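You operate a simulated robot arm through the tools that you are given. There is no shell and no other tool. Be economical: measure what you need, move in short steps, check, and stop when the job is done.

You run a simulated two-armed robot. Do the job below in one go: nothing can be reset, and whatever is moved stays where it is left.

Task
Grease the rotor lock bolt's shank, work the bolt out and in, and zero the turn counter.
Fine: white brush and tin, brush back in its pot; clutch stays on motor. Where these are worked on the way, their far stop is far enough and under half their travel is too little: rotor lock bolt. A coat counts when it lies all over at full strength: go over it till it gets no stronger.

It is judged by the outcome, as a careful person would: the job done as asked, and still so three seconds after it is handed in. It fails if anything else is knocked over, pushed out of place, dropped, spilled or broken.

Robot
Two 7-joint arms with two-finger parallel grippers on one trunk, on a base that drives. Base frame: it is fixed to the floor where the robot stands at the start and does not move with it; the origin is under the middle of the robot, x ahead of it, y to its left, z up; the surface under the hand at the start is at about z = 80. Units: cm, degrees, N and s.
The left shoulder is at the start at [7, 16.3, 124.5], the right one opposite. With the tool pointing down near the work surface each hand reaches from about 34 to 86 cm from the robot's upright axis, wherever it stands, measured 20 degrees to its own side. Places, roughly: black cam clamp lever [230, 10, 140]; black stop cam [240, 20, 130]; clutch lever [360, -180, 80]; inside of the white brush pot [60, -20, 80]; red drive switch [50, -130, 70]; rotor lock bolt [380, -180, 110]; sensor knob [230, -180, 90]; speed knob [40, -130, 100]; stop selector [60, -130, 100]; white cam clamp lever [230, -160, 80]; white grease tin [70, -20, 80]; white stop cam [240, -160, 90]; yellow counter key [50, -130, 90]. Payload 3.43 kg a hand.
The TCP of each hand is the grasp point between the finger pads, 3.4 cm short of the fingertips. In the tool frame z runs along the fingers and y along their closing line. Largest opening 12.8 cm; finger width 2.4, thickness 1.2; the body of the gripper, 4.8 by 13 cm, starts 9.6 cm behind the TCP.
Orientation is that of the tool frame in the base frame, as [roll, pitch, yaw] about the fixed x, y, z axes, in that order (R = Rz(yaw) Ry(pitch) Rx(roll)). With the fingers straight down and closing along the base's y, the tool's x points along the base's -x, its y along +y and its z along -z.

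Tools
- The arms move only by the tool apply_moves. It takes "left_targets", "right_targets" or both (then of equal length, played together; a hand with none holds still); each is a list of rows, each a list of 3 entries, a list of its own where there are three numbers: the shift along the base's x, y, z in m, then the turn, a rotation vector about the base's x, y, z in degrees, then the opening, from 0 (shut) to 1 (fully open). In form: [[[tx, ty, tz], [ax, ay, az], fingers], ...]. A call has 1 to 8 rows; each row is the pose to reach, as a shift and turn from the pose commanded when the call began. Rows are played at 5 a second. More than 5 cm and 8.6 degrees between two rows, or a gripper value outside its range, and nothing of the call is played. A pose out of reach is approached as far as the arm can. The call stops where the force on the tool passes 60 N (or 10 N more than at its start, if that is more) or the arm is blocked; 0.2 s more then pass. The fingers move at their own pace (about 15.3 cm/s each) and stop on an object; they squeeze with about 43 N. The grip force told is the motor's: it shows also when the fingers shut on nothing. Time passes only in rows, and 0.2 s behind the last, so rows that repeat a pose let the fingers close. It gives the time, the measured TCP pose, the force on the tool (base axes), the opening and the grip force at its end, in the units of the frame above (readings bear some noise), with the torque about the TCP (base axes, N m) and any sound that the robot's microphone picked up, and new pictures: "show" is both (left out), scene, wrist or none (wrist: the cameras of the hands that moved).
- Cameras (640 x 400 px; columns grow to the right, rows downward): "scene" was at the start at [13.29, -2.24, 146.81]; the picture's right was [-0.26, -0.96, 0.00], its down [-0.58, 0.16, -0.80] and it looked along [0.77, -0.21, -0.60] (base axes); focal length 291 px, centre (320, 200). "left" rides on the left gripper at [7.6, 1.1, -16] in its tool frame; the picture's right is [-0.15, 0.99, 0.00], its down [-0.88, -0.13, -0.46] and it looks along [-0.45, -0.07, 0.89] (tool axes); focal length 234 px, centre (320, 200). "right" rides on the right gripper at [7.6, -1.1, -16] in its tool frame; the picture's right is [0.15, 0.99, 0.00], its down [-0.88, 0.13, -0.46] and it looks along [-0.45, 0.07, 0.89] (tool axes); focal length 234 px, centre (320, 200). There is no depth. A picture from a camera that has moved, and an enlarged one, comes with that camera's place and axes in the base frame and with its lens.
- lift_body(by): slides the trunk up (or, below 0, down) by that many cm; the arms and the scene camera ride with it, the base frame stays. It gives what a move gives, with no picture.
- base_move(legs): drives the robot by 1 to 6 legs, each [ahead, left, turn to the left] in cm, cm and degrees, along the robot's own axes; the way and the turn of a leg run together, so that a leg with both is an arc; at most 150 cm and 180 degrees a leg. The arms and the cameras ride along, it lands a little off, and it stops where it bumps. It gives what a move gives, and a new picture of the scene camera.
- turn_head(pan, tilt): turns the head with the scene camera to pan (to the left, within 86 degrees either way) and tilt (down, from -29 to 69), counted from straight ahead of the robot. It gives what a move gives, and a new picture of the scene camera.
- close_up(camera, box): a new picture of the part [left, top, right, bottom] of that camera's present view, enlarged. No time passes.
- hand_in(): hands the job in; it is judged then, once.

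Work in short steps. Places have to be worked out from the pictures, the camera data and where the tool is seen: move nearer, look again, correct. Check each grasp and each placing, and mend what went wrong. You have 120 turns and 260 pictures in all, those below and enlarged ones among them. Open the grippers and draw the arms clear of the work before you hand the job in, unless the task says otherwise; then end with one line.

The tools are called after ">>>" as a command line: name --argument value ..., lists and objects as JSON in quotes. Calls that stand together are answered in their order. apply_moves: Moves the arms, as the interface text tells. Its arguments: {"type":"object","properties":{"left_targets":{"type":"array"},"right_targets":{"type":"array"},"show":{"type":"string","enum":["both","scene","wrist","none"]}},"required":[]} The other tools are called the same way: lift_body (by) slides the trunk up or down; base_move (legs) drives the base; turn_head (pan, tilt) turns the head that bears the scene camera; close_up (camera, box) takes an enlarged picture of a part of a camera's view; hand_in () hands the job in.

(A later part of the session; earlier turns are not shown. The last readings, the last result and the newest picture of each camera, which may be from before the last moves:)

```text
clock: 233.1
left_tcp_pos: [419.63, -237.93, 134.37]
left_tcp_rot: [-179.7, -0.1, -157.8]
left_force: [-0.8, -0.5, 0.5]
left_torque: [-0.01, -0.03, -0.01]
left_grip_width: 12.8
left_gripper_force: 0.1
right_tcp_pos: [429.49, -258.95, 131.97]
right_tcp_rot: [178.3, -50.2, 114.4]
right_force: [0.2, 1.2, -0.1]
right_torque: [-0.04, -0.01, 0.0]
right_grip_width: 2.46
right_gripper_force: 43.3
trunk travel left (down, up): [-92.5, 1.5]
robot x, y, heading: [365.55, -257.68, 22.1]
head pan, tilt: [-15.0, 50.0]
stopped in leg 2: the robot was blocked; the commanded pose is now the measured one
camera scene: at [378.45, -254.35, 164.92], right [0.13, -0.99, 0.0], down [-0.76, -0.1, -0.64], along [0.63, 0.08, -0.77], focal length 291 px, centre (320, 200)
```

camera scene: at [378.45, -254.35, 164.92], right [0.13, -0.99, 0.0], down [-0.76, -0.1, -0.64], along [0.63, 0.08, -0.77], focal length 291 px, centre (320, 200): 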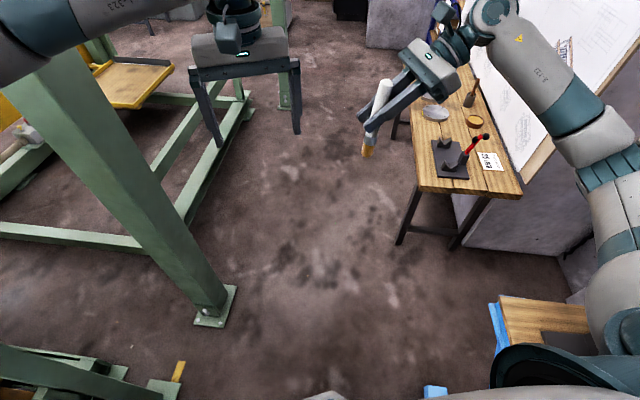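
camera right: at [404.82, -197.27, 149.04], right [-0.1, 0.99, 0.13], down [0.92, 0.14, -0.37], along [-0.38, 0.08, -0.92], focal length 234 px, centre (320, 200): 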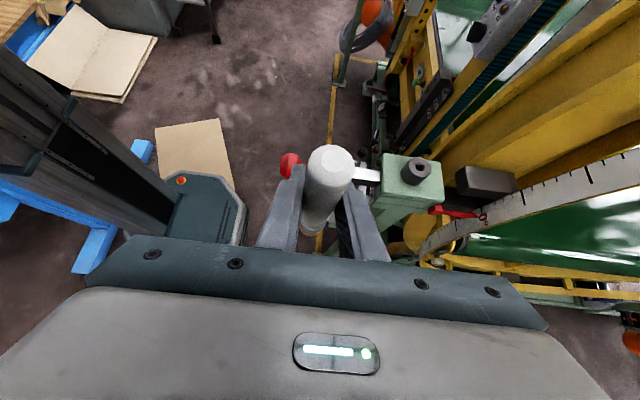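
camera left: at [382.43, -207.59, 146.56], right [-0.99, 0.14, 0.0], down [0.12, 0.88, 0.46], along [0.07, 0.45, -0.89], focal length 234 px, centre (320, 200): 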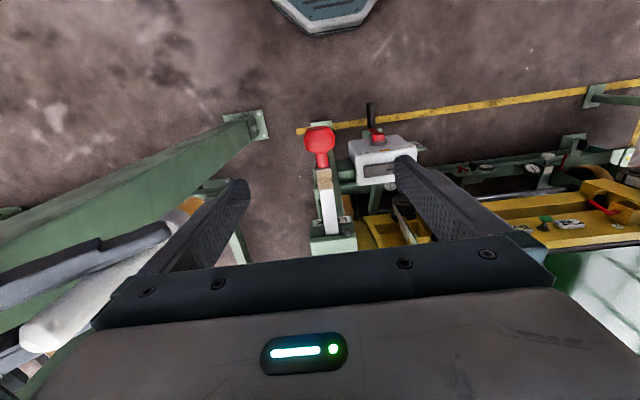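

The turn was blocked, most likely the right elbow at the blue shelf. I'll turn back, move away from the shelf and look right before retrying.

>>> base_move --legs '[[0, 0, 38]]'

>>> turn_head --pan -84 --tilt 35

```text
clock: 235.3
left_tcp_pos: [396.07, -209.63, 134.64]
left_tcp_rot: [-179.9, 0.1, -119.9]
left_force: [-0.3, -0.4, -0.5]
left_torque: [0.03, -0.01, 0.0]
left_grip_width: 12.81
left_gripper_force: 0.0
right_tcp_pos: [416.96, -220.17, 132.11]
right_tcp_rot: [178.0, -50.1, 152.3]
right_force: [-1.0, 0.4, -0.8]
right_torque: [0.01, 0.02, 0.02]
right_grip_width: 2.45
right_gripper_force: 43.0
trunk travel left (down, up): [-92.5, 1.5]
robot x, y, heading: [365.47, -257.68, 60.0]
head pan, tilt: [-15.0, 50.0]
camera scene: at [373.56, -247.82, 164.96], right [0.71, -0.71, 0.0], down [-0.54, -0.54, -0.64], along [0.45, 0.46, -0.77], focal length 291 px, centre (320, 200)
```

scene: 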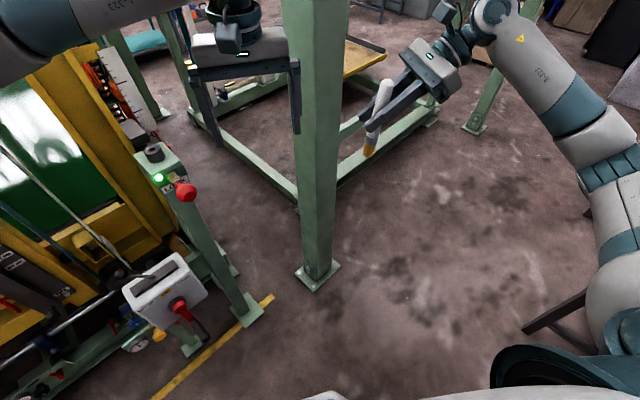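

```text
clock: 236.7
left_tcp_pos: [396.1, -209.61, 134.67]
left_tcp_rot: [-179.9, 0.0, -120.1]
left_force: [0.5, -0.6, 1.3]
left_torque: [0.01, -0.02, -0.03]
left_grip_width: 12.81
left_gripper_force: 0.1
right_tcp_pos: [416.9, -220.23, 132.08]
right_tcp_rot: [178.1, -50.1, 152.3]
right_force: [0.5, -0.1, -0.1]
right_torque: [-0.05, -0.01, 0.0]
right_grip_width: 2.45
right_gripper_force: 42.9
trunk travel left (down, up): [-92.5, 1.5]
robot x, y, heading: [365.91, -257.69, 59.9]
head pan, tilt: [-84.0, 35.0]
camera scene: at [376.1, -256.77, 167.13], right [-0.4, -0.91, 0.0], down [-0.52, 0.23, -0.82], along [0.75, -0.33, -0.57], focal length 291 px, centre (320, 200)
```

scene: 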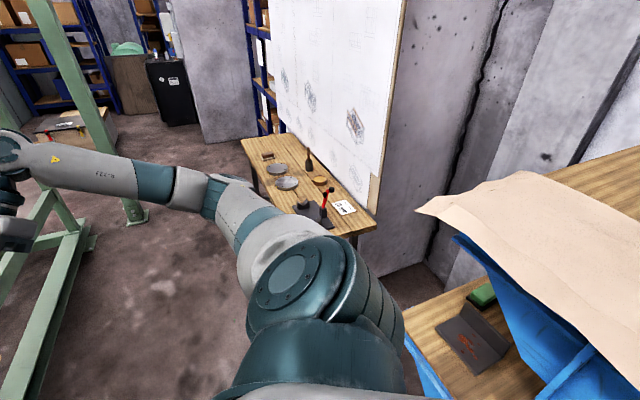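

The shelf's cardboard overhangs near the lowered right arm. I'll raise the left arm, turn the other way (left), and leave facing -x so the low right arm is on the free side.

>>> apply_moves --left_targets '[[[-0.025, 0.015, 0.03], [0, 0, 0], 1], [[-0.05, 0.03, 0.06], [0, 0, 0], 1], [[-0.075, 0.043, 0.09], [0, 0, 0], 1], [[-0.087, 0.05, 0.11], [0, 0, 0], 1]]' --show "none"

>>> base_move --legs '[[3, 6, 0], [0, 0, 60], [0, 0, 60]]'

```text
clock: 237.7
left_tcp_pos: [387.18, -204.63, 145.77]
left_tcp_rot: [-179.8, 0.1, -120.0]
left_force: [1.1, -0.4, -0.2]
left_torque: [0.0, -0.01, -0.03]
left_grip_width: 12.82
left_gripper_force: 0.0
right_tcp_pos: [416.82, -220.29, 132.09]
right_tcp_rot: [178.0, -50.1, 152.2]
right_force: [0.3, -0.3, -0.2]
right_torque: [0.02, -0.03, 0.0]
right_grip_width: 2.44
right_gripper_force: 43.1
trunk travel left (down, up): [-92.5, 1.5]
robot x, y, heading: [365.92, -257.6, 59.9]
head pan, tilt: [-84.0, 35.0]
```

```text
clock: 244.0
left_tcp_pos: [305.34, -259.63, 145.71]
left_tcp_rot: [-179.9, 0.1, 0.0]
left_force: [-0.5, 0.8, 0.6]
left_torque: [0.0, 0.0, 0.04]
left_grip_width: 12.8
left_gripper_force: 0.0
right_tcp_pos: [303.92, -226.32, 131.99]
right_tcp_rot: [178.1, -50.1, -87.8]
right_force: [0.0, 0.3, -1.1]
right_torque: [-0.02, 0.03, 0.0]
right_grip_width: 2.46
right_gripper_force: 43.1
trunk travel left (down, up): [-92.5, 1.5]
robot x, y, heading: [361.85, -252.17, -180.2]
head pan, tilt: [-84.0, 35.0]
camera scene: at [355.9, -243.16, 167.13], right [0.99, 0.11, 0.0], down [0.06, -0.57, -0.82], along [-0.09, 0.81, -0.57], focal length 291 px, centre (320, 200)
```

scene: 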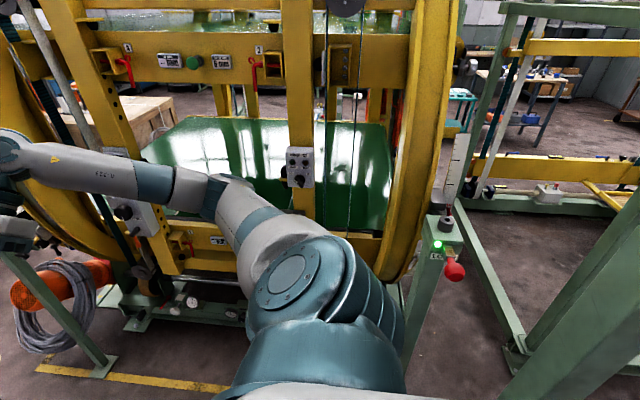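

Good, and the bolt lamp is still green. I'll drive along the corridor, then slide sideways up to the table to return the brush.

>>> base_move --legs '[[110, 8, 0], [116, 8, 0], [0, -100, 0], [0, -92, 0]]'

>>> turn_head --pan -20 --tilt 45

```text
clock: 251.5
left_tcp_pos: [173.08, -269.81, 146.09]
left_tcp_rot: [-179.8, 0.4, 0.0]
left_force: [1.8, -0.5, 0.8]
left_torque: [-0.01, 0.04, 0.02]
left_grip_width: 12.79
left_gripper_force: 0.0
right_tcp_pos: [171.54, -236.35, 132.54]
right_tcp_rot: [177.3, -50.0, -87.1]
right_force: [0.5, -0.2, -0.4]
right_torque: [0.04, 0.06, -0.03]
right_grip_width: 2.47
right_gripper_force: 43.1
trunk travel left (down, up): [-92.5, 1.5]
robot x, y, heading: [228.74, -261.62, -179.7]
head pan, tilt: [-84.0, 35.0]
stopped in leg 2: the robot was blocked; the commanded pose is now the measured one
camera scene: at [223.72, -253.17, 167.19], right [0.99, 0.11, -0.01], down [0.06, -0.57, -0.82], along [-0.09, 0.81, -0.57], focal length 291 px, centre (320, 200)
```

scene: 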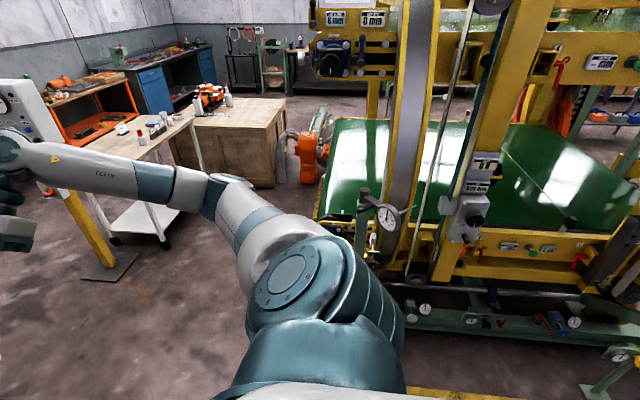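

```text
clock: 252.8
left_tcp_pos: [172.15, -269.88, 145.93]
left_tcp_rot: [-179.9, 0.2, 0.1]
left_force: [0.2, 0.0, 0.8]
left_torque: [0.02, 0.02, -0.02]
left_grip_width: 12.81
left_gripper_force: 0.1
right_tcp_pos: [170.72, -236.31, 132.06]
right_tcp_rot: [178.0, -50.0, -87.5]
right_force: [-0.3, 0.1, -1.0]
right_torque: [-0.01, -0.05, 0.03]
right_grip_width: 2.47
right_gripper_force: 42.7
trunk travel left (down, up): [-92.5, 1.5]
robot x, y, heading: [228.6, -261.95, -179.9]
head pan, tilt: [-20.0, 45.0]
camera scene: at [215.99, -259.16, 165.65], right [0.34, 0.94, 0.0], down [0.67, -0.24, -0.71], along [-0.67, 0.24, -0.71], focal length 291 px, centre (320, 200)
```

scene: 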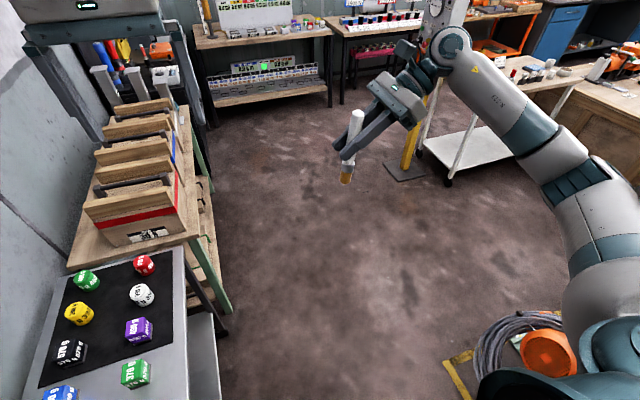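

I drifted toward -y (left is -y when facing -x) and bumped the desk edge; nothing has fallen. I'll back off a little and shift right.

>>> base_move --legs '[[-3, -4, 0], [0, -26, 0], [50, 0, 0]]'

```text
clock: 257.7
left_tcp_pos: [125.66, -239.53, 145.84]
left_tcp_rot: [-179.9, 0.1, -0.4]
left_force: [-0.7, 0.1, 0.1]
left_torque: [-0.02, 0.01, 0.02]
left_grip_width: 12.8
left_gripper_force: 0.0
right_tcp_pos: [124.6, -206.13, 132.22]
right_tcp_rot: [177.9, -50.0, -87.8]
right_force: [0.5, 0.0, -0.3]
right_torque: [-0.01, 0.05, 0.02]
right_grip_width: 2.48
right_gripper_force: 43.3
trunk travel left (down, up): [-92.5, 1.5]
robot x, y, heading: [182.41, -232.19, 179.8]
head pan, tilt: [-20.0, 45.0]
camera scene: at [169.66, -229.22, 165.67], right [0.34, 0.94, 0.0], down [0.66, -0.24, -0.71], along [-0.66, 0.24, -0.71], focal length 291 px, centre (320, 200)
```

scene: 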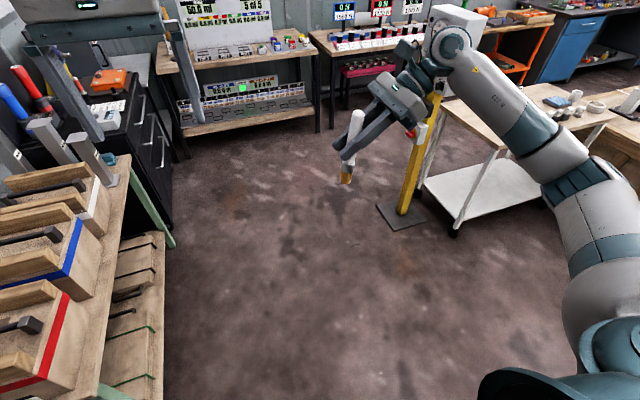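

>>> base_move --legs '[[44, 0, 0], [0, -100, 0], [0, -90, 0]]'

```text
clock: 269.6
left_tcp_pos: [79.75, -50.58, 145.82]
left_tcp_rot: [-179.8, 0.2, 0.5]
left_force: [0.2, -0.6, 1.2]
left_torque: [0.02, -0.01, 0.01]
left_grip_width: 12.8
left_gripper_force: 0.0
right_tcp_pos: [78.21, -17.21, 132.08]
right_tcp_rot: [177.9, -49.9, -87.0]
right_force: [-0.1, 0.1, -1.1]
right_torque: [0.02, -0.05, 0.01]
right_grip_width: 2.48
right_gripper_force: 43.5
trunk travel left (down, up): [-92.5, 1.5]
robot x, y, heading: [136.62, -42.48, -179.2]
head pan, tilt: [-20.0, 45.0]
camera scene: at [123.56, -39.71, 165.65], right [0.33, 0.94, 0.0], down [0.67, -0.23, -0.71], along [-0.67, 0.23, -0.71], focal length 291 px, centre (320, 200)
```

scene: 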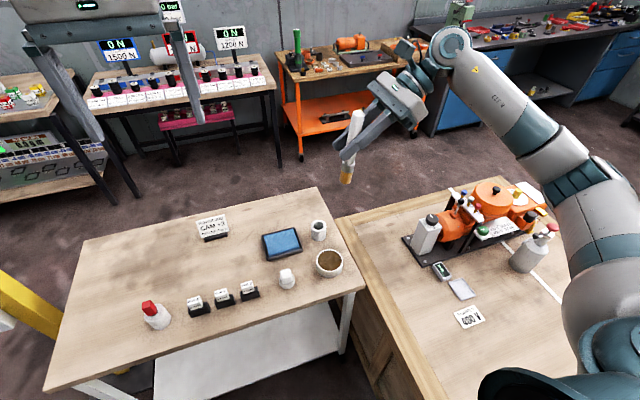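

At the table again. I'll lower the trunk some, and bring the brush above the pot.

>>> lift_body --by -16

>>> apply_moves --right_targets '[[[-0.045, -0.003, 0], [0, 0, 0], 0.05], [[-0.09, -0.006, 0], [0, 0, 0], 0.05], [[-0.135, -0.009, 0], [0, 0, 0], 0.05], [[-0.18, -0.011, 0], [0, 0, 0], 0.05], [[-0.18, -0.011, -0.04], [0, 0, 0], 0.05], [[-0.18, -0.011, -0.07], [0, 0, 0], 0.05]]' --show "both"

>>> close_up --camera "scene" --box '[270, 110, 410, 270]'

```text
clock: 271.4
left_tcp_pos: [79.74, -50.53, 129.83]
left_tcp_rot: [-179.9, 0.2, 0.4]
left_force: [-0.2, -0.7, 0.2]
left_torque: [0.01, -0.01, -0.02]
left_grip_width: 12.79
left_gripper_force: 0.1
right_tcp_pos: [78.19, -17.17, 116.07]
right_tcp_rot: [177.9, -50.0, -87.1]
right_force: [-0.1, 0.7, -0.5]
right_torque: [0.04, 0.04, 0.0]
right_grip_width: 2.46
right_gripper_force: 43.3
trunk travel left (down, up): [-76.5, 17.5]
robot x, y, heading: [136.59, -42.5, -179.4]
head pan, tilt: [-20.0, 45.0]
```

```text
clock: 272.8
left_tcp_pos: [79.86, -50.51, 129.97]
left_tcp_rot: [-179.8, 0.1, 0.5]
left_force: [0.0, -0.8, -0.4]
left_torque: [-0.01, -0.04, -0.02]
left_grip_width: 12.79
left_gripper_force: 0.1
right_tcp_pos: [60.04, -18.0, 109.09]
right_tcp_rot: [178.0, -50.0, -87.1]
right_force: [-0.3, -0.8, -0.6]
right_torque: [-0.02, -0.03, -0.02]
right_grip_width: 2.48
right_gripper_force: 43.3
trunk travel left (down, up): [-76.5, 17.5]
robot x, y, heading: [136.41, -42.32, -179.4]
head pan, tilt: [-20.0, 45.0]
camera scene: at [123.54, -39.53, 149.65], right [0.33, 0.94, 0.0], down [0.67, -0.23, -0.71], along [-0.67, 0.23, -0.71], focal length 291 px, centre (320, 200)
camera right: at [61.42, -10.72, 125.11], right [-0.98, -0.12, 0.13], down [-0.16, 0.91, -0.38], along [-0.08, -0.39, -0.92], focal length 234 px, centre (320, 200)
```

scene: 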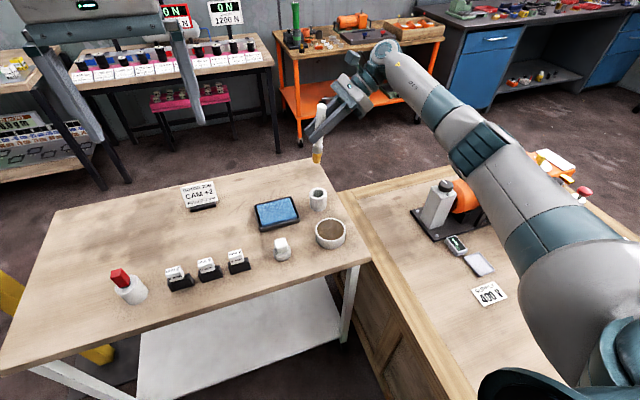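
right: 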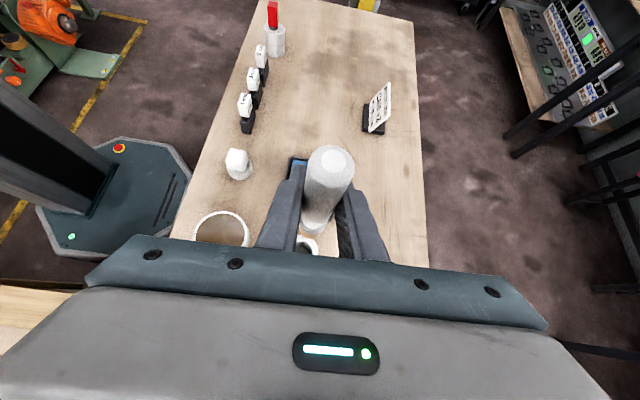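

```text
2.50 times, centred on (340, 190) of scene
camera zoom: at [123.54, -39.53, 149.65], right [0.33, 0.94, 0.0], down [0.67, -0.23, -0.71], along [-0.67, 0.23, -0.71], focal length 727 px, centre (270, 225)
```

zoom: 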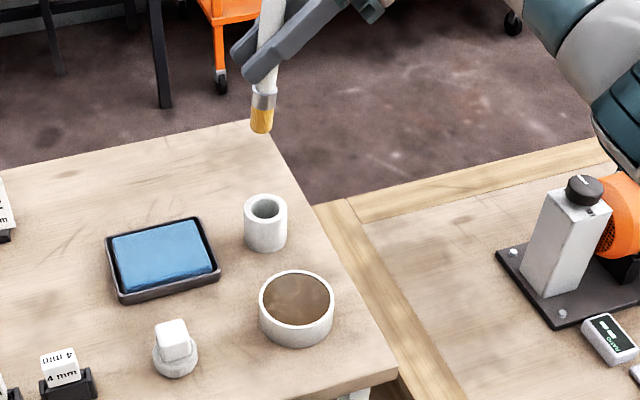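

The tip is at ≈(58.9,-18.5,97.8) and the pot centre at ≈(59.6,-18.05). I'll correct the slight tilt, centre it, and come down to just above the rim.

>>> apply_moves --right_targets '[[[-0.004, 0, 0], [2.5, -5.5, 0], 0.05], [[-0.004, 0, -0.03], [2.5, -5.5, 0], 0.05], [[-0.004, 0, -0.06], [2.5, -5.5, 0], 0.05], [[-0.004, 0, -0.09], [2.5, -5.5, 0], 0.05]]' --show "none"

>>> close_up --camera "scene" --box '[280, 130, 380, 240]'

>>> close_up --camera "right" --box '[220, 130, 420, 280]'

```text
clock: 273.8
left_tcp_pos: [79.74, -50.53, 129.83]
left_tcp_rot: [-179.8, 0.1, 0.5]
left_force: [0.2, -0.4, 0.2]
left_torque: [0.0, 0.01, 0.0]
left_grip_width: 12.81
left_gripper_force: 0.0
right_tcp_pos: [59.76, -18.21, 99.99]
right_tcp_rot: [-173.6, -47.4, -93.4]
right_force: [0.5, -0.6, -0.7]
right_torque: [0.0, 0.07, 0.01]
right_grip_width: 2.46
right_gripper_force: 43.3
trunk travel left (down, up): [-76.5, 17.5]
robot x, y, heading: [136.24, -42.49, -179.3]
head pan, tilt: [-20.0, 45.0]
```

```text
3.64 times, centred on (330, 185) of scene
camera zoom: at [123.49, -39.62, 149.64], right [0.33, 0.94, 0.0], down [0.67, -0.23, -0.71], along [-0.67, 0.23, -0.71], focal length 1058 px, centre (284, 254)
```

zoom: 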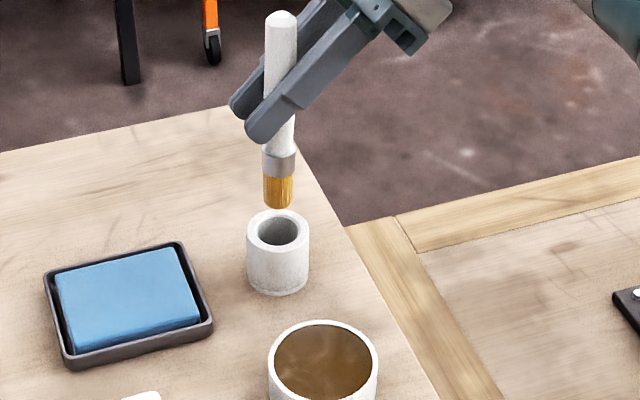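

```text
2.67 times, centred on (320, 205) of right
camera zoom: at [59.42, -11.6, 116.48], right [-0.99, -0.12, 0.03], down [-0.13, 0.93, -0.35], along [0.01, -0.35, -0.94], focal length 624 px, centre (320, 187)
```

zoom: 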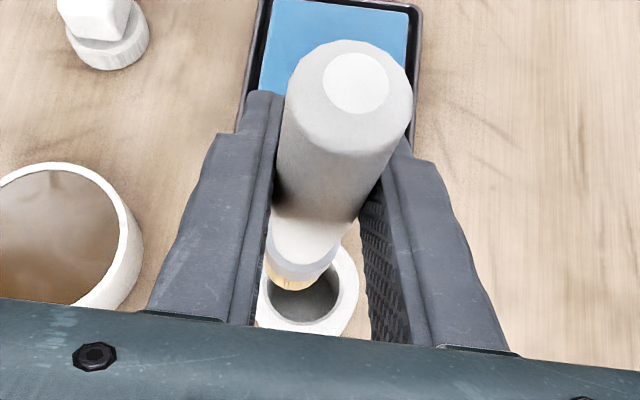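

Aligned laterally; the tip is about 0.6 cm too far in +x. I'll correct that and insert.

>>> apply_moves --right_targets '[[[-0.006, 0, 0], [0, 0, 0], 0.05], [[-0.006, 0, -0.025], [0, 0, 0], 0.05], [[-0.006, 0, -0.045], [0, 0, 0], 0.05]]' --show "none"

>>> close_up --camera "scene" --box '[280, 130, 380, 240]'

>>> close_up --camera "right" --box '[220, 130, 420, 280]'

```text
clock: 274.6
left_tcp_pos: [79.72, -50.54, 129.8]
left_tcp_rot: [-179.9, 0.1, 0.4]
left_force: [0.5, -0.7, -0.5]
left_torque: [0.0, -0.01, -0.01]
left_grip_width: 12.79
left_gripper_force: 0.1
right_tcp_pos: [59.19, -18.26, 95.56]
right_tcp_rot: [-173.7, -47.4, -93.4]
right_force: [-0.1, 0.7, 0.4]
right_torque: [0.02, 0.03, -0.02]
right_grip_width: 2.46
right_gripper_force: 43.5
trunk travel left (down, up): [-76.5, 17.5]
robot x, y, heading: [136.35, -42.36, -179.4]
head pan, tilt: [-20.0, 45.0]
```

```text
3.64 times, centred on (330, 185) of scene
camera zoom: at [123.54, -39.59, 149.65], right [0.33, 0.94, 0.0], down [0.67, -0.23, -0.71], along [-0.67, 0.23, -0.71], focal length 1058 px, centre (284, 254)
```

zoom: 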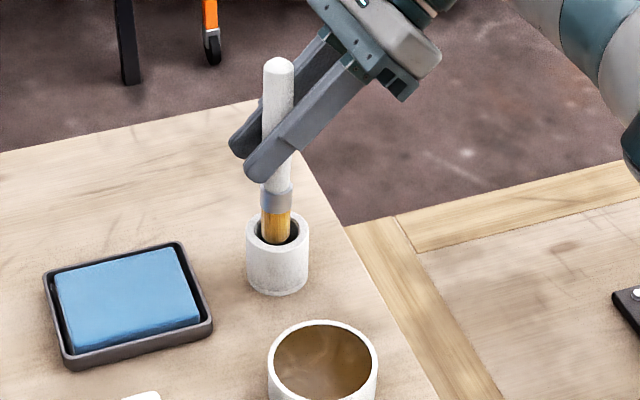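

```text
2.67 times, centred on (320, 205) of right
camera zoom: at [58.92, -11.59, 111.99], right [-0.99, -0.12, 0.03], down [-0.13, 0.93, -0.35], along [0.01, -0.35, -0.94], focal length 624 px, centre (320, 187)
```

zoom: 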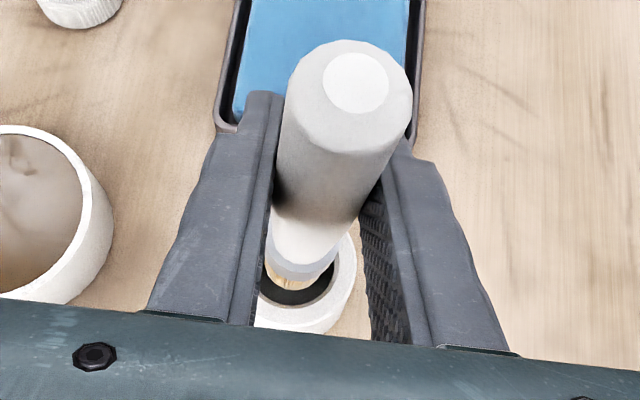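

The tip is in the mouth of the pot. I'll nudge 0.4 cm and lower the rest.

>>> apply_moves --right_targets '[[[-0.004, 0.001, 0], [0, 0, 0], 0.05], [[-0.004, 0.001, -0.012], [0, 0, 0], 0.05], [[-0.004, 0.001, -0.024], [0, 0, 0], 0.05], [[-0.004, 0.001, -0.034], [0, 0, 0], 0.05], [[-0.004, 0.001, -0.038], [0, 0, 0], 0.05]]' --show "none"

>>> close_up --camera "scene" --box '[280, 130, 380, 240]'

```text
clock: 275.8
left_tcp_pos: [79.82, -50.68, 129.83]
left_tcp_rot: [-179.8, 0.1, 0.5]
left_force: [-0.2, 0.3, -0.8]
left_torque: [-0.02, -0.03, 0.0]
left_grip_width: 12.79
left_gripper_force: 0.1
right_tcp_pos: [58.91, -18.37, 91.79]
right_tcp_rot: [-173.4, -47.4, -93.4]
right_force: [11.7, -4.2, -0.7]
right_torque: [-0.33, -0.72, -0.1]
right_grip_width: 2.47
right_gripper_force: 42.6
trunk travel left (down, up): [-76.5, 17.5]
robot x, y, heading: [136.64, -42.43, -179.2]
head pan, tilt: [-20.0, 45.0]
```

```text
3.64 times, centred on (330, 185) of scene
camera zoom: at [123.54, -39.59, 149.63], right [0.33, 0.94, 0.0], down [0.67, -0.23, -0.71], along [-0.67, 0.23, -0.71], focal length 1058 px, centre (284, 254)
```

zoom: 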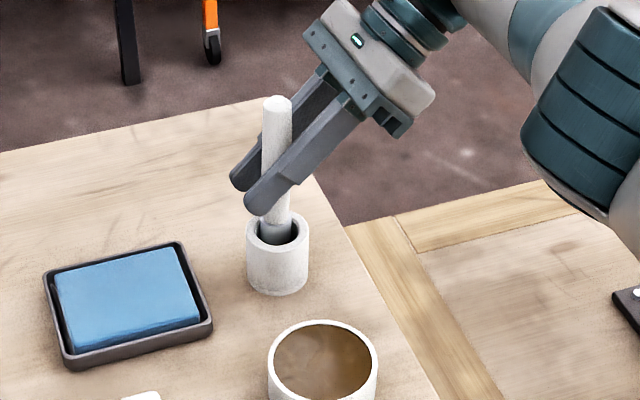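

It's inside, though pressing sideways on the pot. I'll relieve +x and lower to the floor of the pot.

>>> apply_moves --right_targets '[[[0.004, 0.001, 0], [0, 0, 0], 0.05], [[0.005, 0.001, -0.005], [0, 0, 0], 0.05], [[0.005, 0.001, -0.01], [0, 0, 0], 0.05]]' --show "none"

>>> close_up --camera "right" --box '[220, 130, 420, 280]'

```text
clock: 276.6
left_tcp_pos: [80.06, -50.58, 130.07]
left_tcp_rot: [-179.8, 0.3, 0.5]
left_force: [0.2, -0.3, 0.0]
left_torque: [-0.01, 0.03, 0.01]
left_grip_width: 12.79
left_gripper_force: 0.1
right_tcp_pos: [59.18, -18.06, 91.36]
right_tcp_rot: [-174.3, -47.6, -93.0]
right_force: [-2.2, 5.2, 24.7]
right_torque: [0.85, 0.28, -0.02]
right_grip_width: 2.44
right_gripper_force: 42.8
trunk travel left (down, up): [-76.5, 17.5]
robot x, y, heading: [136.3, -42.44, -179.4]
head pan, tilt: [-20.0, 45.0]
```

```text
2.67 times, centred on (320, 205) of right
camera zoom: at [59.1, -11.36, 107.82], right [-0.99, -0.12, 0.04], down [-0.13, 0.93, -0.35], along [0.0, -0.36, -0.93], focal length 624 px, centre (320, 187)
```

zoom: 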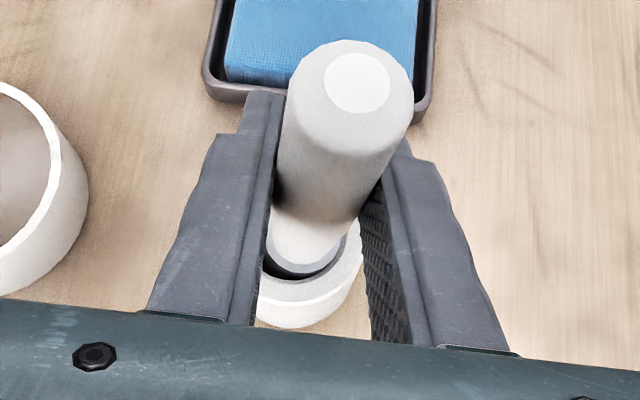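

It's bottomed at 25 N. I'll ease up, open and withdraw along the fingers.

>>> apply_moves --right_targets '[[[0, 0, 0.004], [0, 0, 0], 0.05], [[0, 0, 0.004], [0, 0, 0], 0.35], [[0, 0, 0.004], [0, 0, 0], 0.5], [[0, 0, 0.004], [0, 0, 0], 0.5], [[0, 0.025, 0.027], [0, 0, 0], 0.5], [[0, 0.055, 0.054], [0, 0, 0], 0.5], [[0, 0.085, 0.081], [0, 0, 0], 0.5], [[0, 0.1, 0.12], [0, 0, 0], 0.5]]' --show "none"

>>> close_up --camera "scene" --box '[240, 110, 400, 270]'

```text
clock: 278.4
left_tcp_pos: [79.87, -50.88, 129.81]
left_tcp_rot: [-179.7, 0.2, 0.6]
left_force: [0.2, -0.7, 0.3]
left_torque: [0.05, 0.02, -0.02]
left_grip_width: 12.8
left_gripper_force: 0.0
right_tcp_pos: [59.79, -8.42, 103.0]
right_tcp_rot: [-173.8, -47.4, -93.3]
right_force: [0.0, -0.5, 0.0]
right_torque: [0.01, -0.01, -0.01]
right_grip_width: 6.39
right_gripper_force: 0.0
right hand out of reach, approached as far as the arm can: row 7, 8
trunk travel left (down, up): [-76.5, 17.5]
robot x, y, heading: [136.28, -42.16, -179.2]
head pan, tilt: [-20.0, 45.0]
```

```text
2.50 times, centred on (320, 190) of scene
camera zoom: at [123.63, -39.78, 149.65], right [0.33, 0.94, 0.0], down [0.67, -0.23, -0.71], along [-0.67, 0.23, -0.71], focal length 727 px, centre (320, 225)
```

zoom: 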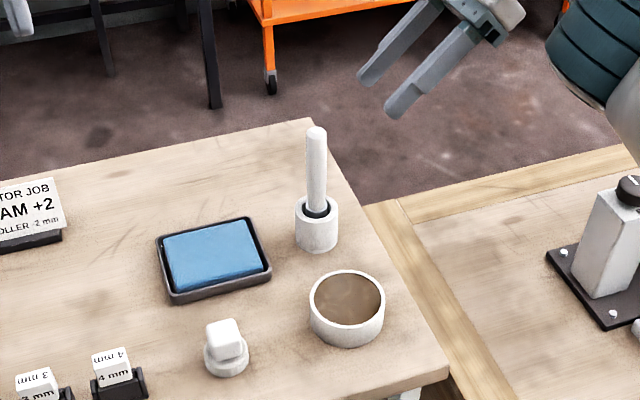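

The brush is upright in its pot. I'll tuck the right hand in, raise the trunk and drive round to the front of the panel.

>>> apply_moves --right_targets '[[[0.03, 0, 0.03], [0, 0, 0], 0.5], [[0.06, -0.01, 0.06], [0, 0, 0], 0.5], [[0.09, -0.03, 0.09], [0, 0, 0], 0.5], [[0.12, -0.05, 0.11], [0, 0, 0], 0.5], [[0.15, -0.06, 0.13], [0, 0, 0], 0.5], [[0.17, -0.06, 0.13], [0, 0, 0], 0.5]]' --show "none"

>>> lift_body --by 16

>>> base_move --legs '[[0, 85, -0.7], [0, 90, 0], [74, 0, 0], [0, 0, -90]]'

>>> turn_head --pan 10 --tilt 40

```text
clock: 279.8
left_tcp_pos: [79.77, -50.61, 129.85]
left_tcp_rot: [-179.9, 0.2, 0.5]
left_force: [-0.3, -0.2, 0.1]
left_torque: [0.0, -0.02, -0.03]
left_grip_width: 12.77
left_gripper_force: 0.1
right_tcp_pos: [58.98, -8.87, 115.03]
right_tcp_rot: [-173.6, -47.4, -93.4]
right_force: [0.0, -0.2, 0.0]
right_torque: [-0.02, -0.02, 0.02]
right_grip_width: 6.43
right_gripper_force: 0.0
right hand out of reach, approached as far as the arm can: row 1, 2, 3, 4, 5, 6
trunk travel left (down, up): [-76.5, 17.5]
robot x, y, heading: [136.43, -42.35, -179.1]
head pan, tilt: [-20.0, 45.0]
```

```text
clock: 281.6
left_tcp_pos: [79.78, -50.6, 145.75]
left_tcp_rot: [-179.9, 0.1, 0.5]
left_force: [-0.2, 0.4, 1.1]
left_torque: [0.02, 0.0, -0.02]
left_grip_width: 12.81
left_gripper_force: 0.0
right_tcp_pos: [59.01, -8.88, 131.17]
right_tcp_rot: [-173.5, -47.5, -93.4]
right_force: [-0.5, 0.8, 0.6]
right_torque: [0.02, 0.01, 0.01]
right_grip_width: 6.41
right_gripper_force: 0.0
trunk travel left (down, up): [-92.5, 1.5]
robot x, y, heading: [136.4, -42.62, -179.3]
head pan, tilt: [-20.0, 45.0]
```

```text
clock: 287.6
left_tcp_pos: [80.62, -154.17, 145.82]
left_tcp_rot: [-179.8, 0.2, 0.0]
left_force: [0.2, -1.4, 0.4]
left_torque: [0.12, 0.03, 0.01]
left_grip_width: 12.79
left_gripper_force: 0.2
right_tcp_pos: [60.2, -110.67, 131.02]
right_tcp_rot: [-173.6, -46.6, -95.5]
right_force: [-1.1, 21.8, -1.5]
right_torque: [0.53, 0.24, -0.77]
right_grip_width: 6.47
right_gripper_force: 0.6
trunk travel left (down, up): [-92.5, 1.5]
robot x, y, heading: [137.41, -145.5, -179.9]
head pan, tilt: [-20.0, 45.0]
stopped in leg 2: the force on the tool passed its limit at 82 N (the readings are from after the stop); the commanded pose is now the measured one
camera scene: at [124.43, -143.47, 165.64], right [0.34, 0.94, 0.0], down [0.67, -0.24, -0.71], along [-0.67, 0.24, -0.71], focal length 291 px, centre (320, 200)
```

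scene: 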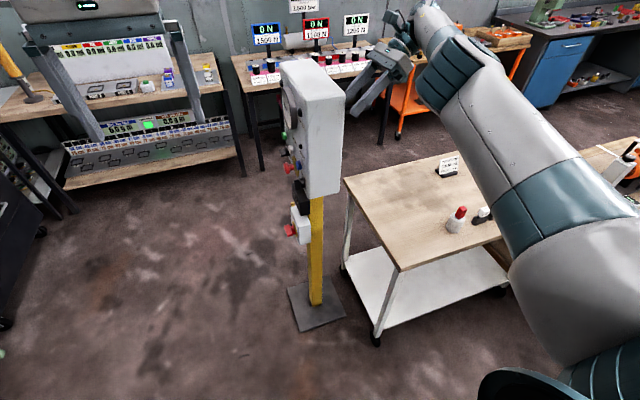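

```text
clock: 288.6
left_tcp_pos: [80.62, -153.63, 145.78]
left_tcp_rot: [179.9, 0.1, 0.1]
left_force: [-0.4, 0.4, 0.0]
left_torque: [0.03, -0.03, -0.01]
left_grip_width: 12.82
left_gripper_force: 0.1
right_tcp_pos: [60.15, -110.67, 130.94]
right_tcp_rot: [-173.5, -47.1, -95.1]
right_force: [-1.8, 18.8, -1.2]
right_torque: [0.37, 0.04, -0.62]
right_grip_width: 6.46
right_gripper_force: 0.8
trunk travel left (down, up): [-92.5, 1.5]
robot x, y, heading: [137.47, -146.42, -179.8]
head pan, tilt: [10.0, 40.0]
camera scene: at [123.76, -147.22, 166.37], right [-0.18, 0.98, 0.0], down [0.63, 0.11, -0.77], along [-0.75, -0.14, -0.64], focal length 291 px, centre (320, 200)
```

scene: 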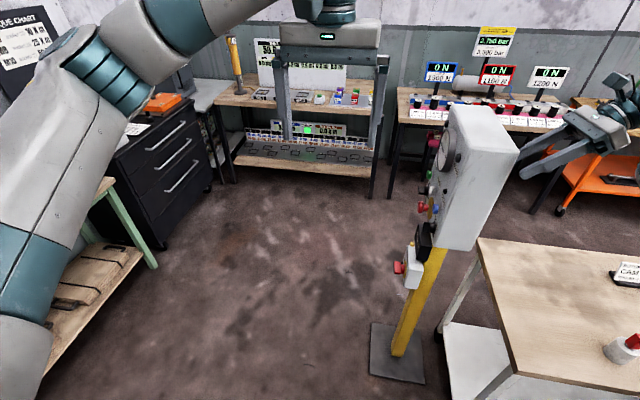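

The right arm hadn't tucked in and touched the box side. I'll back off to +y, then straighten and retract the right hand.

>>> base_move --legs '[[0, -16, 0]]'

>>> apply_moves --right_targets '[[[0.01, 0, 0.01], [8, 0, 0], 0.5], [[0.03, 0, 0.02], [16, 0, 0], 0.5], [[0.05, 0, 0.03], [24, 0, 0], 0.5], [[0.07, 0, 0.04], [32, 0, 0], 0.5], [[0.1, 0, 0.05], [40, 0, 0], 0.5], [[0.13, 0, 0.06], [47, 0, 0], 0.5], [[0.17, 0, 0.08], [47, 0, 0], 0.5], [[0.2, 0, 0.1], [47, 0, 0], 0.5]]' --show "scene"

```text
clock: 290.0
left_tcp_pos: [80.66, -138.31, 145.72]
left_tcp_rot: [-179.6, 0.0, 0.2]
left_force: [0.0, -0.2, 0.4]
left_torque: [0.03, -0.03, 0.02]
left_grip_width: 12.79
left_gripper_force: 0.1
right_tcp_pos: [60.06, -95.39, 131.25]
right_tcp_rot: [-173.7, -46.8, -94.8]
right_force: [0.1, 0.1, 0.4]
right_torque: [-0.01, -0.01, -0.03]
right_grip_width: 6.41
right_gripper_force: 0.1
trunk travel left (down, up): [-92.5, 1.5]
robot x, y, heading: [136.85, -130.38, -179.9]
head pan, tilt: [10.0, 40.0]
camera scene: at [123.71, -131.95, 166.37], right [-0.18, 0.98, 0.0], down [0.63, 0.12, -0.77], along [-0.75, -0.14, -0.64], focal length 291 px, centre (320, 200)
```

scene: 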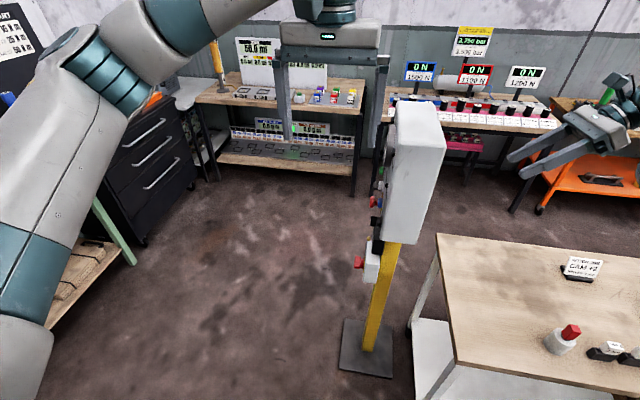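

```text
clock: 291.8
left_tcp_pos: [80.74, -138.11, 146.0]
left_tcp_rot: [-179.9, 0.2, 0.1]
left_force: [1.1, -0.4, 0.3]
left_torque: [0.03, 0.03, -0.01]
left_grip_width: 12.81
left_gripper_force: 0.1
right_tcp_pos: [60.02, -91.0, 144.15]
right_tcp_rot: [-177.2, -0.1, -93.4]
right_force: [-0.1, 0.3, 0.2]
right_torque: [0.0, -0.01, 0.01]
right_grip_width: 6.4
right_gripper_force: 0.1
right hand out of reach, approached as far as the arm can: row 1, 2, 3, 4, 5, 6, 7, 8
trunk travel left (down, up): [-92.5, 1.5]
robot x, y, heading: [137.56, -130.14, -179.6]
head pan, tilt: [10.0, 40.0]
camera scene: at [123.87, -131.61, 166.38], right [-0.18, 0.98, 0.0], down [0.63, 0.12, -0.77], along [-0.75, -0.14, -0.64], focal length 291 px, centre (320, 200)
```

scene: 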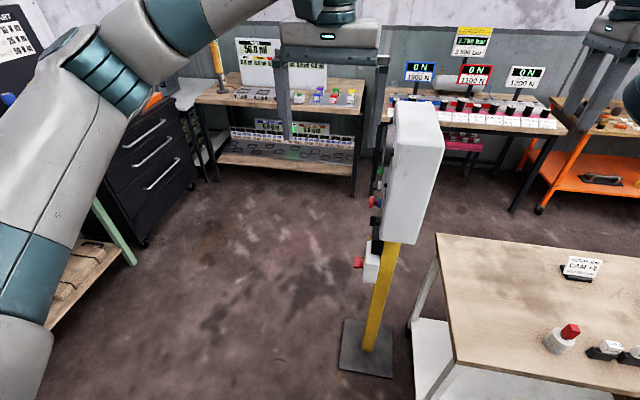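

The hand is vertical now. I'll retract it and unwind the yaw.

>>> apply_moves --right_targets '[[[0.0, 0, 0], [0, 0, 8.4], 0.5], [[0.0, 0, 0], [0, 0, 16.8], 0.5], [[0.02, 0, 0], [0, 0, 25.2], 0.5], [[0.05, 0, 0], [0, 0, 33.6], 0.5], [[0.08, 0, 0], [0, 0, 42], 0.5], [[0.11, 0, 0], [0, 0, 50.4], 0.5], [[0.14, 0, 0], [0, 0, 58.8], 0.5], [[0.17, 0, 0], [0, 0, 67], 0.5]]' --show "none"

```text
clock: 293.6
left_tcp_pos: [80.59, -138.23, 145.76]
left_tcp_rot: [-179.8, 0.1, 0.1]
left_force: [-1.4, -0.4, -0.4]
left_torque: [0.03, -0.01, 0.03]
left_grip_width: 12.81
left_gripper_force: 0.1
right_tcp_pos: [61.48, -85.23, 146.91]
right_tcp_rot: [-177.1, -0.1, -26.1]
right_force: [0.1, -0.5, 0.2]
right_torque: [0.01, -0.02, 0.01]
right_grip_width: 6.41
right_gripper_force: 0.1
right hand out of reach, approached as far as the arm can: row 3, 4, 5, 6, 7, 8
trunk travel left (down, up): [-92.5, 1.5]
robot x, y, heading: [137.12, -130.07, -179.7]
head pan, tilt: [10.0, 40.0]
```

The arm is stretched far out to the right. I'll bring it toward the robot's midline and back, in separate small moves.

>>> apply_moves --right_targets '[[[0, -0.04, 0], [0, 0, 5], 0.5], [[0, -0.08, 0], [0, 0, 10], 0.5], [[0.02, -0.1, 0], [0, 0, 15], 0.5], [[0.05, -0.1, 0], [0, 0, 20], 0.5], [[0.08, -0.1, 0], [0, 0, 25], 0.5], [[0.11, -0.1, 0], [0, 0, 25], 0.5], [[0.14, -0.1, 0], [0, 0, 25], 0.5]]' --show "scene"

```text
clock: 295.2
left_tcp_pos: [80.76, -138.76, 145.92]
left_tcp_rot: [-179.6, 0.3, 0.2]
left_force: [0.9, 0.2, 0.0]
left_torque: [0.04, -0.02, 0.02]
left_grip_width: 12.8
left_gripper_force: 0.0
right_tcp_pos: [75.63, -95.54, 147.09]
right_tcp_rot: [-177.1, 0.0, -1.3]
right_force: [0.2, 0.0, -0.3]
right_torque: [0.04, 0.01, 0.03]
right_grip_width: 6.42
right_gripper_force: 0.1
right hand out of reach, approached as far as the arm can: row 1, 2, 3
trunk travel left (down, up): [-92.5, 1.5]
robot x, y, heading: [137.12, -130.17, -179.5]
head pan, tilt: [10.0, 40.0]
camera scene: at [123.89, -132.26, 166.39], right [-0.18, 0.98, 0.0], down [0.63, 0.12, -0.77], along [-0.75, -0.14, -0.64], focal length 291 px, centre (320, 200)
```

scene: 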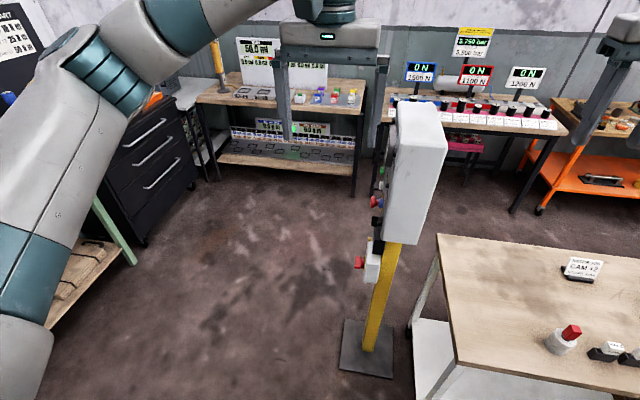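

The arm is back to its normal pose. I'll continue round to the panel's front.

>>> base_move --legs '[[0, 82, 0], [72, 0, 0], [0, 0, -90]]'

>>> turn_head --pan 10 --tilt 40

```text
clock: 306.9
left_tcp_pos: [58.1, -156.34, 145.93]
left_tcp_rot: [-179.8, 0.1, -89.9]
left_force: [-0.9, 1.2, -0.5]
left_torque: [-0.01, -0.02, 0.03]
left_grip_width: 12.81
left_gripper_force: 0.0
right_tcp_pos: [101.38, -151.16, 146.84]
right_tcp_rot: [-177.1, -0.2, -91.3]
right_force: [0.8, 0.1, -0.1]
right_torque: [0.03, -0.04, -0.01]
right_grip_width: 6.38
right_gripper_force: 0.0
trunk travel left (down, up): [-92.5, 1.5]
robot x, y, heading: [65.71, -212.65, 90.3]
head pan, tilt: [10.0, 40.0]
camera scene: at [64.43, -199.45, 166.37], right [0.98, 0.18, 0.0], down [0.12, -0.63, -0.77], along [-0.14, 0.75, -0.64], focal length 291 px, centre (320, 200)
```

scene: 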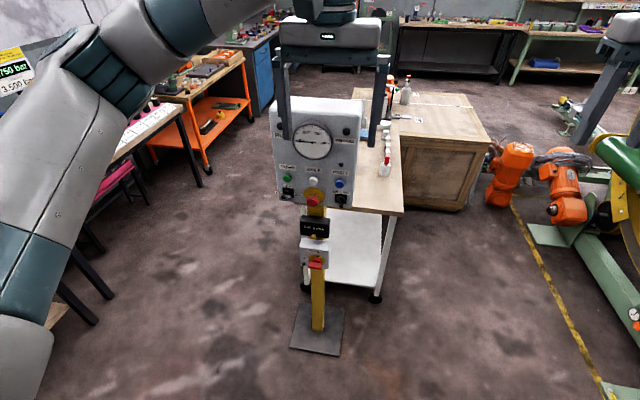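

```text
clock: 307.5
left_tcp_pos: [58.24, -156.17, 145.76]
left_tcp_rot: [-179.8, 0.1, -89.8]
left_force: [-0.5, -1.0, -0.3]
left_torque: [0.02, 0.01, -0.01]
left_grip_width: 12.79
left_gripper_force: 0.1
right_tcp_pos: [101.4, -151.28, 146.79]
right_tcp_rot: [-177.2, -0.1, -91.3]
right_force: [0.2, 0.2, -0.5]
right_torque: [0.02, -0.03, 0.0]
right_grip_width: 6.38
right_gripper_force: 0.0
trunk travel left (down, up): [-92.5, 1.5]
robot x, y, heading: [66.18, -212.73, 90.1]
head pan, tilt: [10.0, 40.0]
camera scene: at [64.45, -199.45, 166.37], right [0.98, 0.18, 0.0], down [0.12, -0.63, -0.77], along [-0.14, 0.75, -0.64], focal length 291 px, centre (320, 200)
```

scene: 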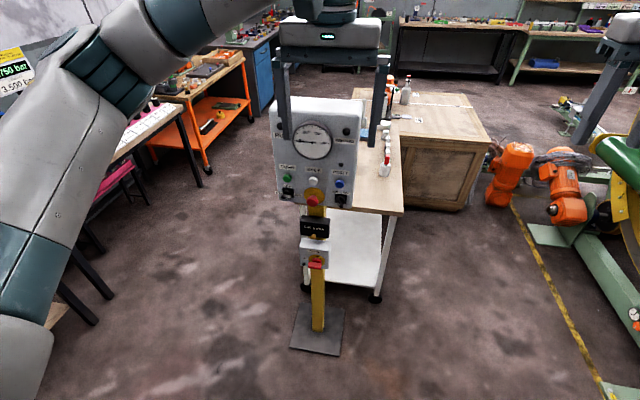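

>>> close_up --camera "scene" --box '[290, 195, 350, 275]'

>>> close_up --camera "left" --box '[160, 0, 480, 220]'

>>> close_up --camera "scene" --box '[265, 90, 375, 215]'

```text
5.00 times, centred on (320, 235) of scene
camera zoom: at [64.45, -199.45, 166.37], right [0.98, 0.18, 0.0], down [0.12, -0.63, -0.77], along [-0.14, 0.75, -0.64], focal length 1454 px, centre (320, 25)
```

zoom: 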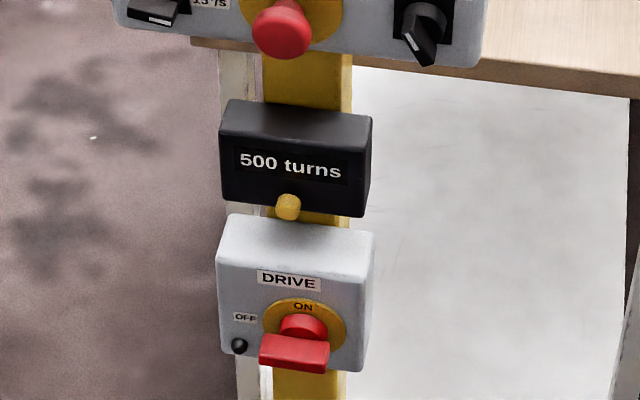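

```text
1.82 times, centred on (320, 110) of left
camera zoom: at [57.07, -163.88, 161.69], right [-0.99, 0.14, 0.0], down [0.13, 0.88, 0.46], along [0.07, 0.45, -0.89], focal length 426 px, centre (320, 364)
```

zoom: 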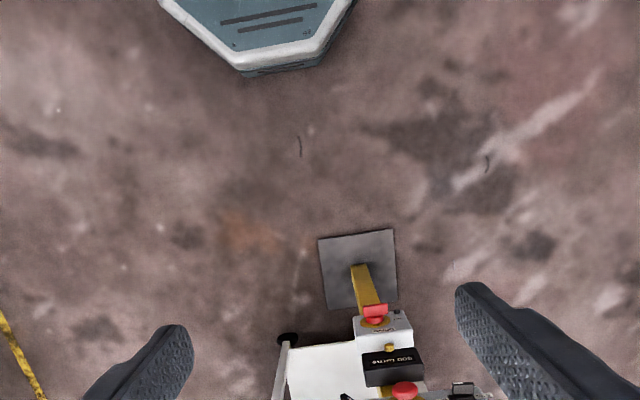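

```text
3.20 times, centred on (320, 152) of scene
camera zoom: at [64.45, -199.45, 166.37], right [0.98, 0.18, 0.0], down [0.12, -0.63, -0.77], along [-0.14, 0.75, -0.64], focal length 931 px, centre (320, 352)
```

zoom: 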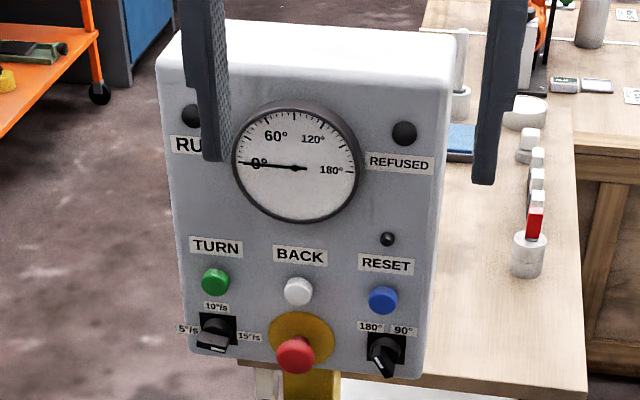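

The counter shows 500 turns, with a yellow push key below the display at ≈(49,-129,88). The red E-stop above it and drive switch below it must not be touched. I'll lower the trunk and turn the left hand, fingers shut, to point at the panel.

>>> lift_body --by -36

>>> apply_moves --left_targets '[[[-0.01, 0.008, -0.02], [8.5, 0, 0], 0.6], [[-0.02, 0.016, -0.04], [17, 0, 0], 0.2], [[-0.03, 0.024, -0.06], [25.5, 0, 0], 0], [[-0.04, 0.032, -0.08], [34, 0, 0], 0], [[-0.05, 0.04, -0.1], [42.5, 0, 0], 0], [[-0.06, 0.05, -0.12], [51, 0, 0], 0], [[-0.07, 0.06, -0.14], [59.5, 0, 0], 0], [[-0.08, 0.07, -0.16], [68, 0, 0], 0]]' --show "none"

>>> apply_moves --left_targets '[[[0, 0, -0.02], [7.3, 0, 0], 0], [[0, 0, -0.04], [14.6, 0, 0], 0], [[0, 0, -0.06], [22, 0, 0], 0], [[0, 0, -0.06], [22, 0, 0], 0]]' --show "both"

```text
clock: 311.0
left_tcp_pos: [58.28, -156.24, 109.71]
left_tcp_rot: [-179.7, 0.2, -89.9]
left_force: [0.0, -0.2, 0.2]
left_torque: [-0.03, -0.03, 0.03]
left_grip_width: 12.78
left_gripper_force: 0.1
right_tcp_pos: [101.41, -151.16, 110.88]
right_tcp_rot: [-177.3, -0.1, -91.3]
right_force: [-1.6, 0.1, -0.1]
right_torque: [0.0, 0.0, 0.01]
right_grip_width: 6.4
right_gripper_force: 0.1
trunk travel left (down, up): [-56.5, 37.5]
robot x, y, heading: [65.9, -213.04, 90.5]
head pan, tilt: [10.0, 40.0]
```

```text
clock: 312.8
left_tcp_pos: [51.79, -149.8, 94.23]
left_tcp_rot: [-179.1, 66.9, -90.2]
left_force: [0.6, 0.8, -1.0]
left_torque: [0.05, 0.04, 0.04]
left_grip_width: 0.01
left_gripper_force: 32.9
left hand out of reach, approached as far as the arm can: row 8
right_tcp_pos: [101.68, -151.27, 110.85]
right_tcp_rot: [-177.4, -0.1, -91.3]
right_force: [1.9, 0.0, -0.7]
right_torque: [0.0, 0.08, 0.02]
right_grip_width: 6.4
right_gripper_force: 0.0
trunk travel left (down, up): [-56.5, 37.5]
robot x, y, heading: [65.87, -212.94, 90.2]
head pan, tilt: [10.0, 40.0]
```

```text
clock: 314.0
left_tcp_pos: [54.98, -150.35, 92.89]
left_tcp_rot: [-111.9, 87.5, -14.8]
left_force: [0.1, -0.6, 0.3]
left_torque: [0.01, -0.01, 0.02]
left_grip_width: 0.01
left_gripper_force: 33.1
left hand out of reach, approached as far as the arm can: row 1, 2, 3, 4
right_tcp_pos: [101.6, -151.18, 110.74]
right_tcp_rot: [-177.4, -0.3, -91.5]
right_force: [0.2, 0.2, 1.2]
right_torque: [-0.01, 0.0, 0.02]
right_grip_width: 6.4
right_gripper_force: 0.1
trunk travel left (down, up): [-56.5, 37.5]
robot x, y, heading: [66.3, -212.84, 90.1]
head pan, tilt: [10.0, 40.0]
stopped in row 4 (left hand): the arm was blocked; the commanded pose is now the measured one
camera scene: at [64.62, -199.42, 130.37], right [0.98, 0.18, 0.0], down [0.11, -0.63, -0.77], along [-0.14, 0.75, -0.64], focal length 291 px, centre (320, 200)
camera left: at [56.16, -166.4, 85.53], right [-0.99, -0.12, 0.1], down [0.15, -0.43, 0.89], along [-0.06, 0.9, 0.44], focal length 234 px, centre (320, 200)
```

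scene: 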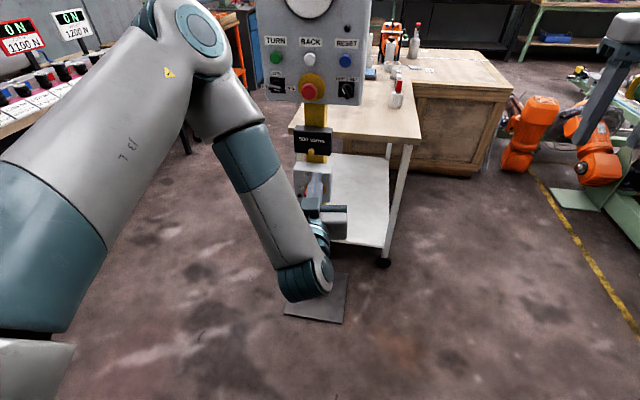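
left: 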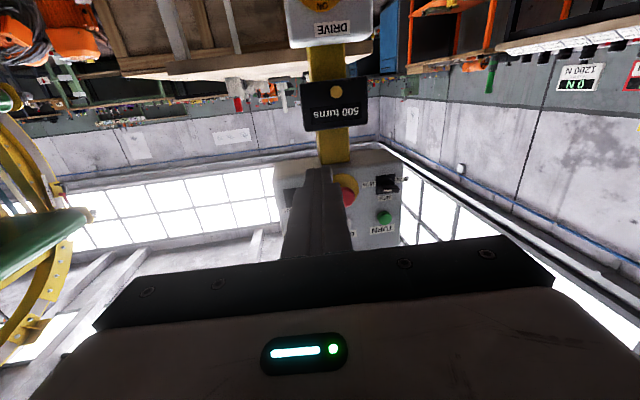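

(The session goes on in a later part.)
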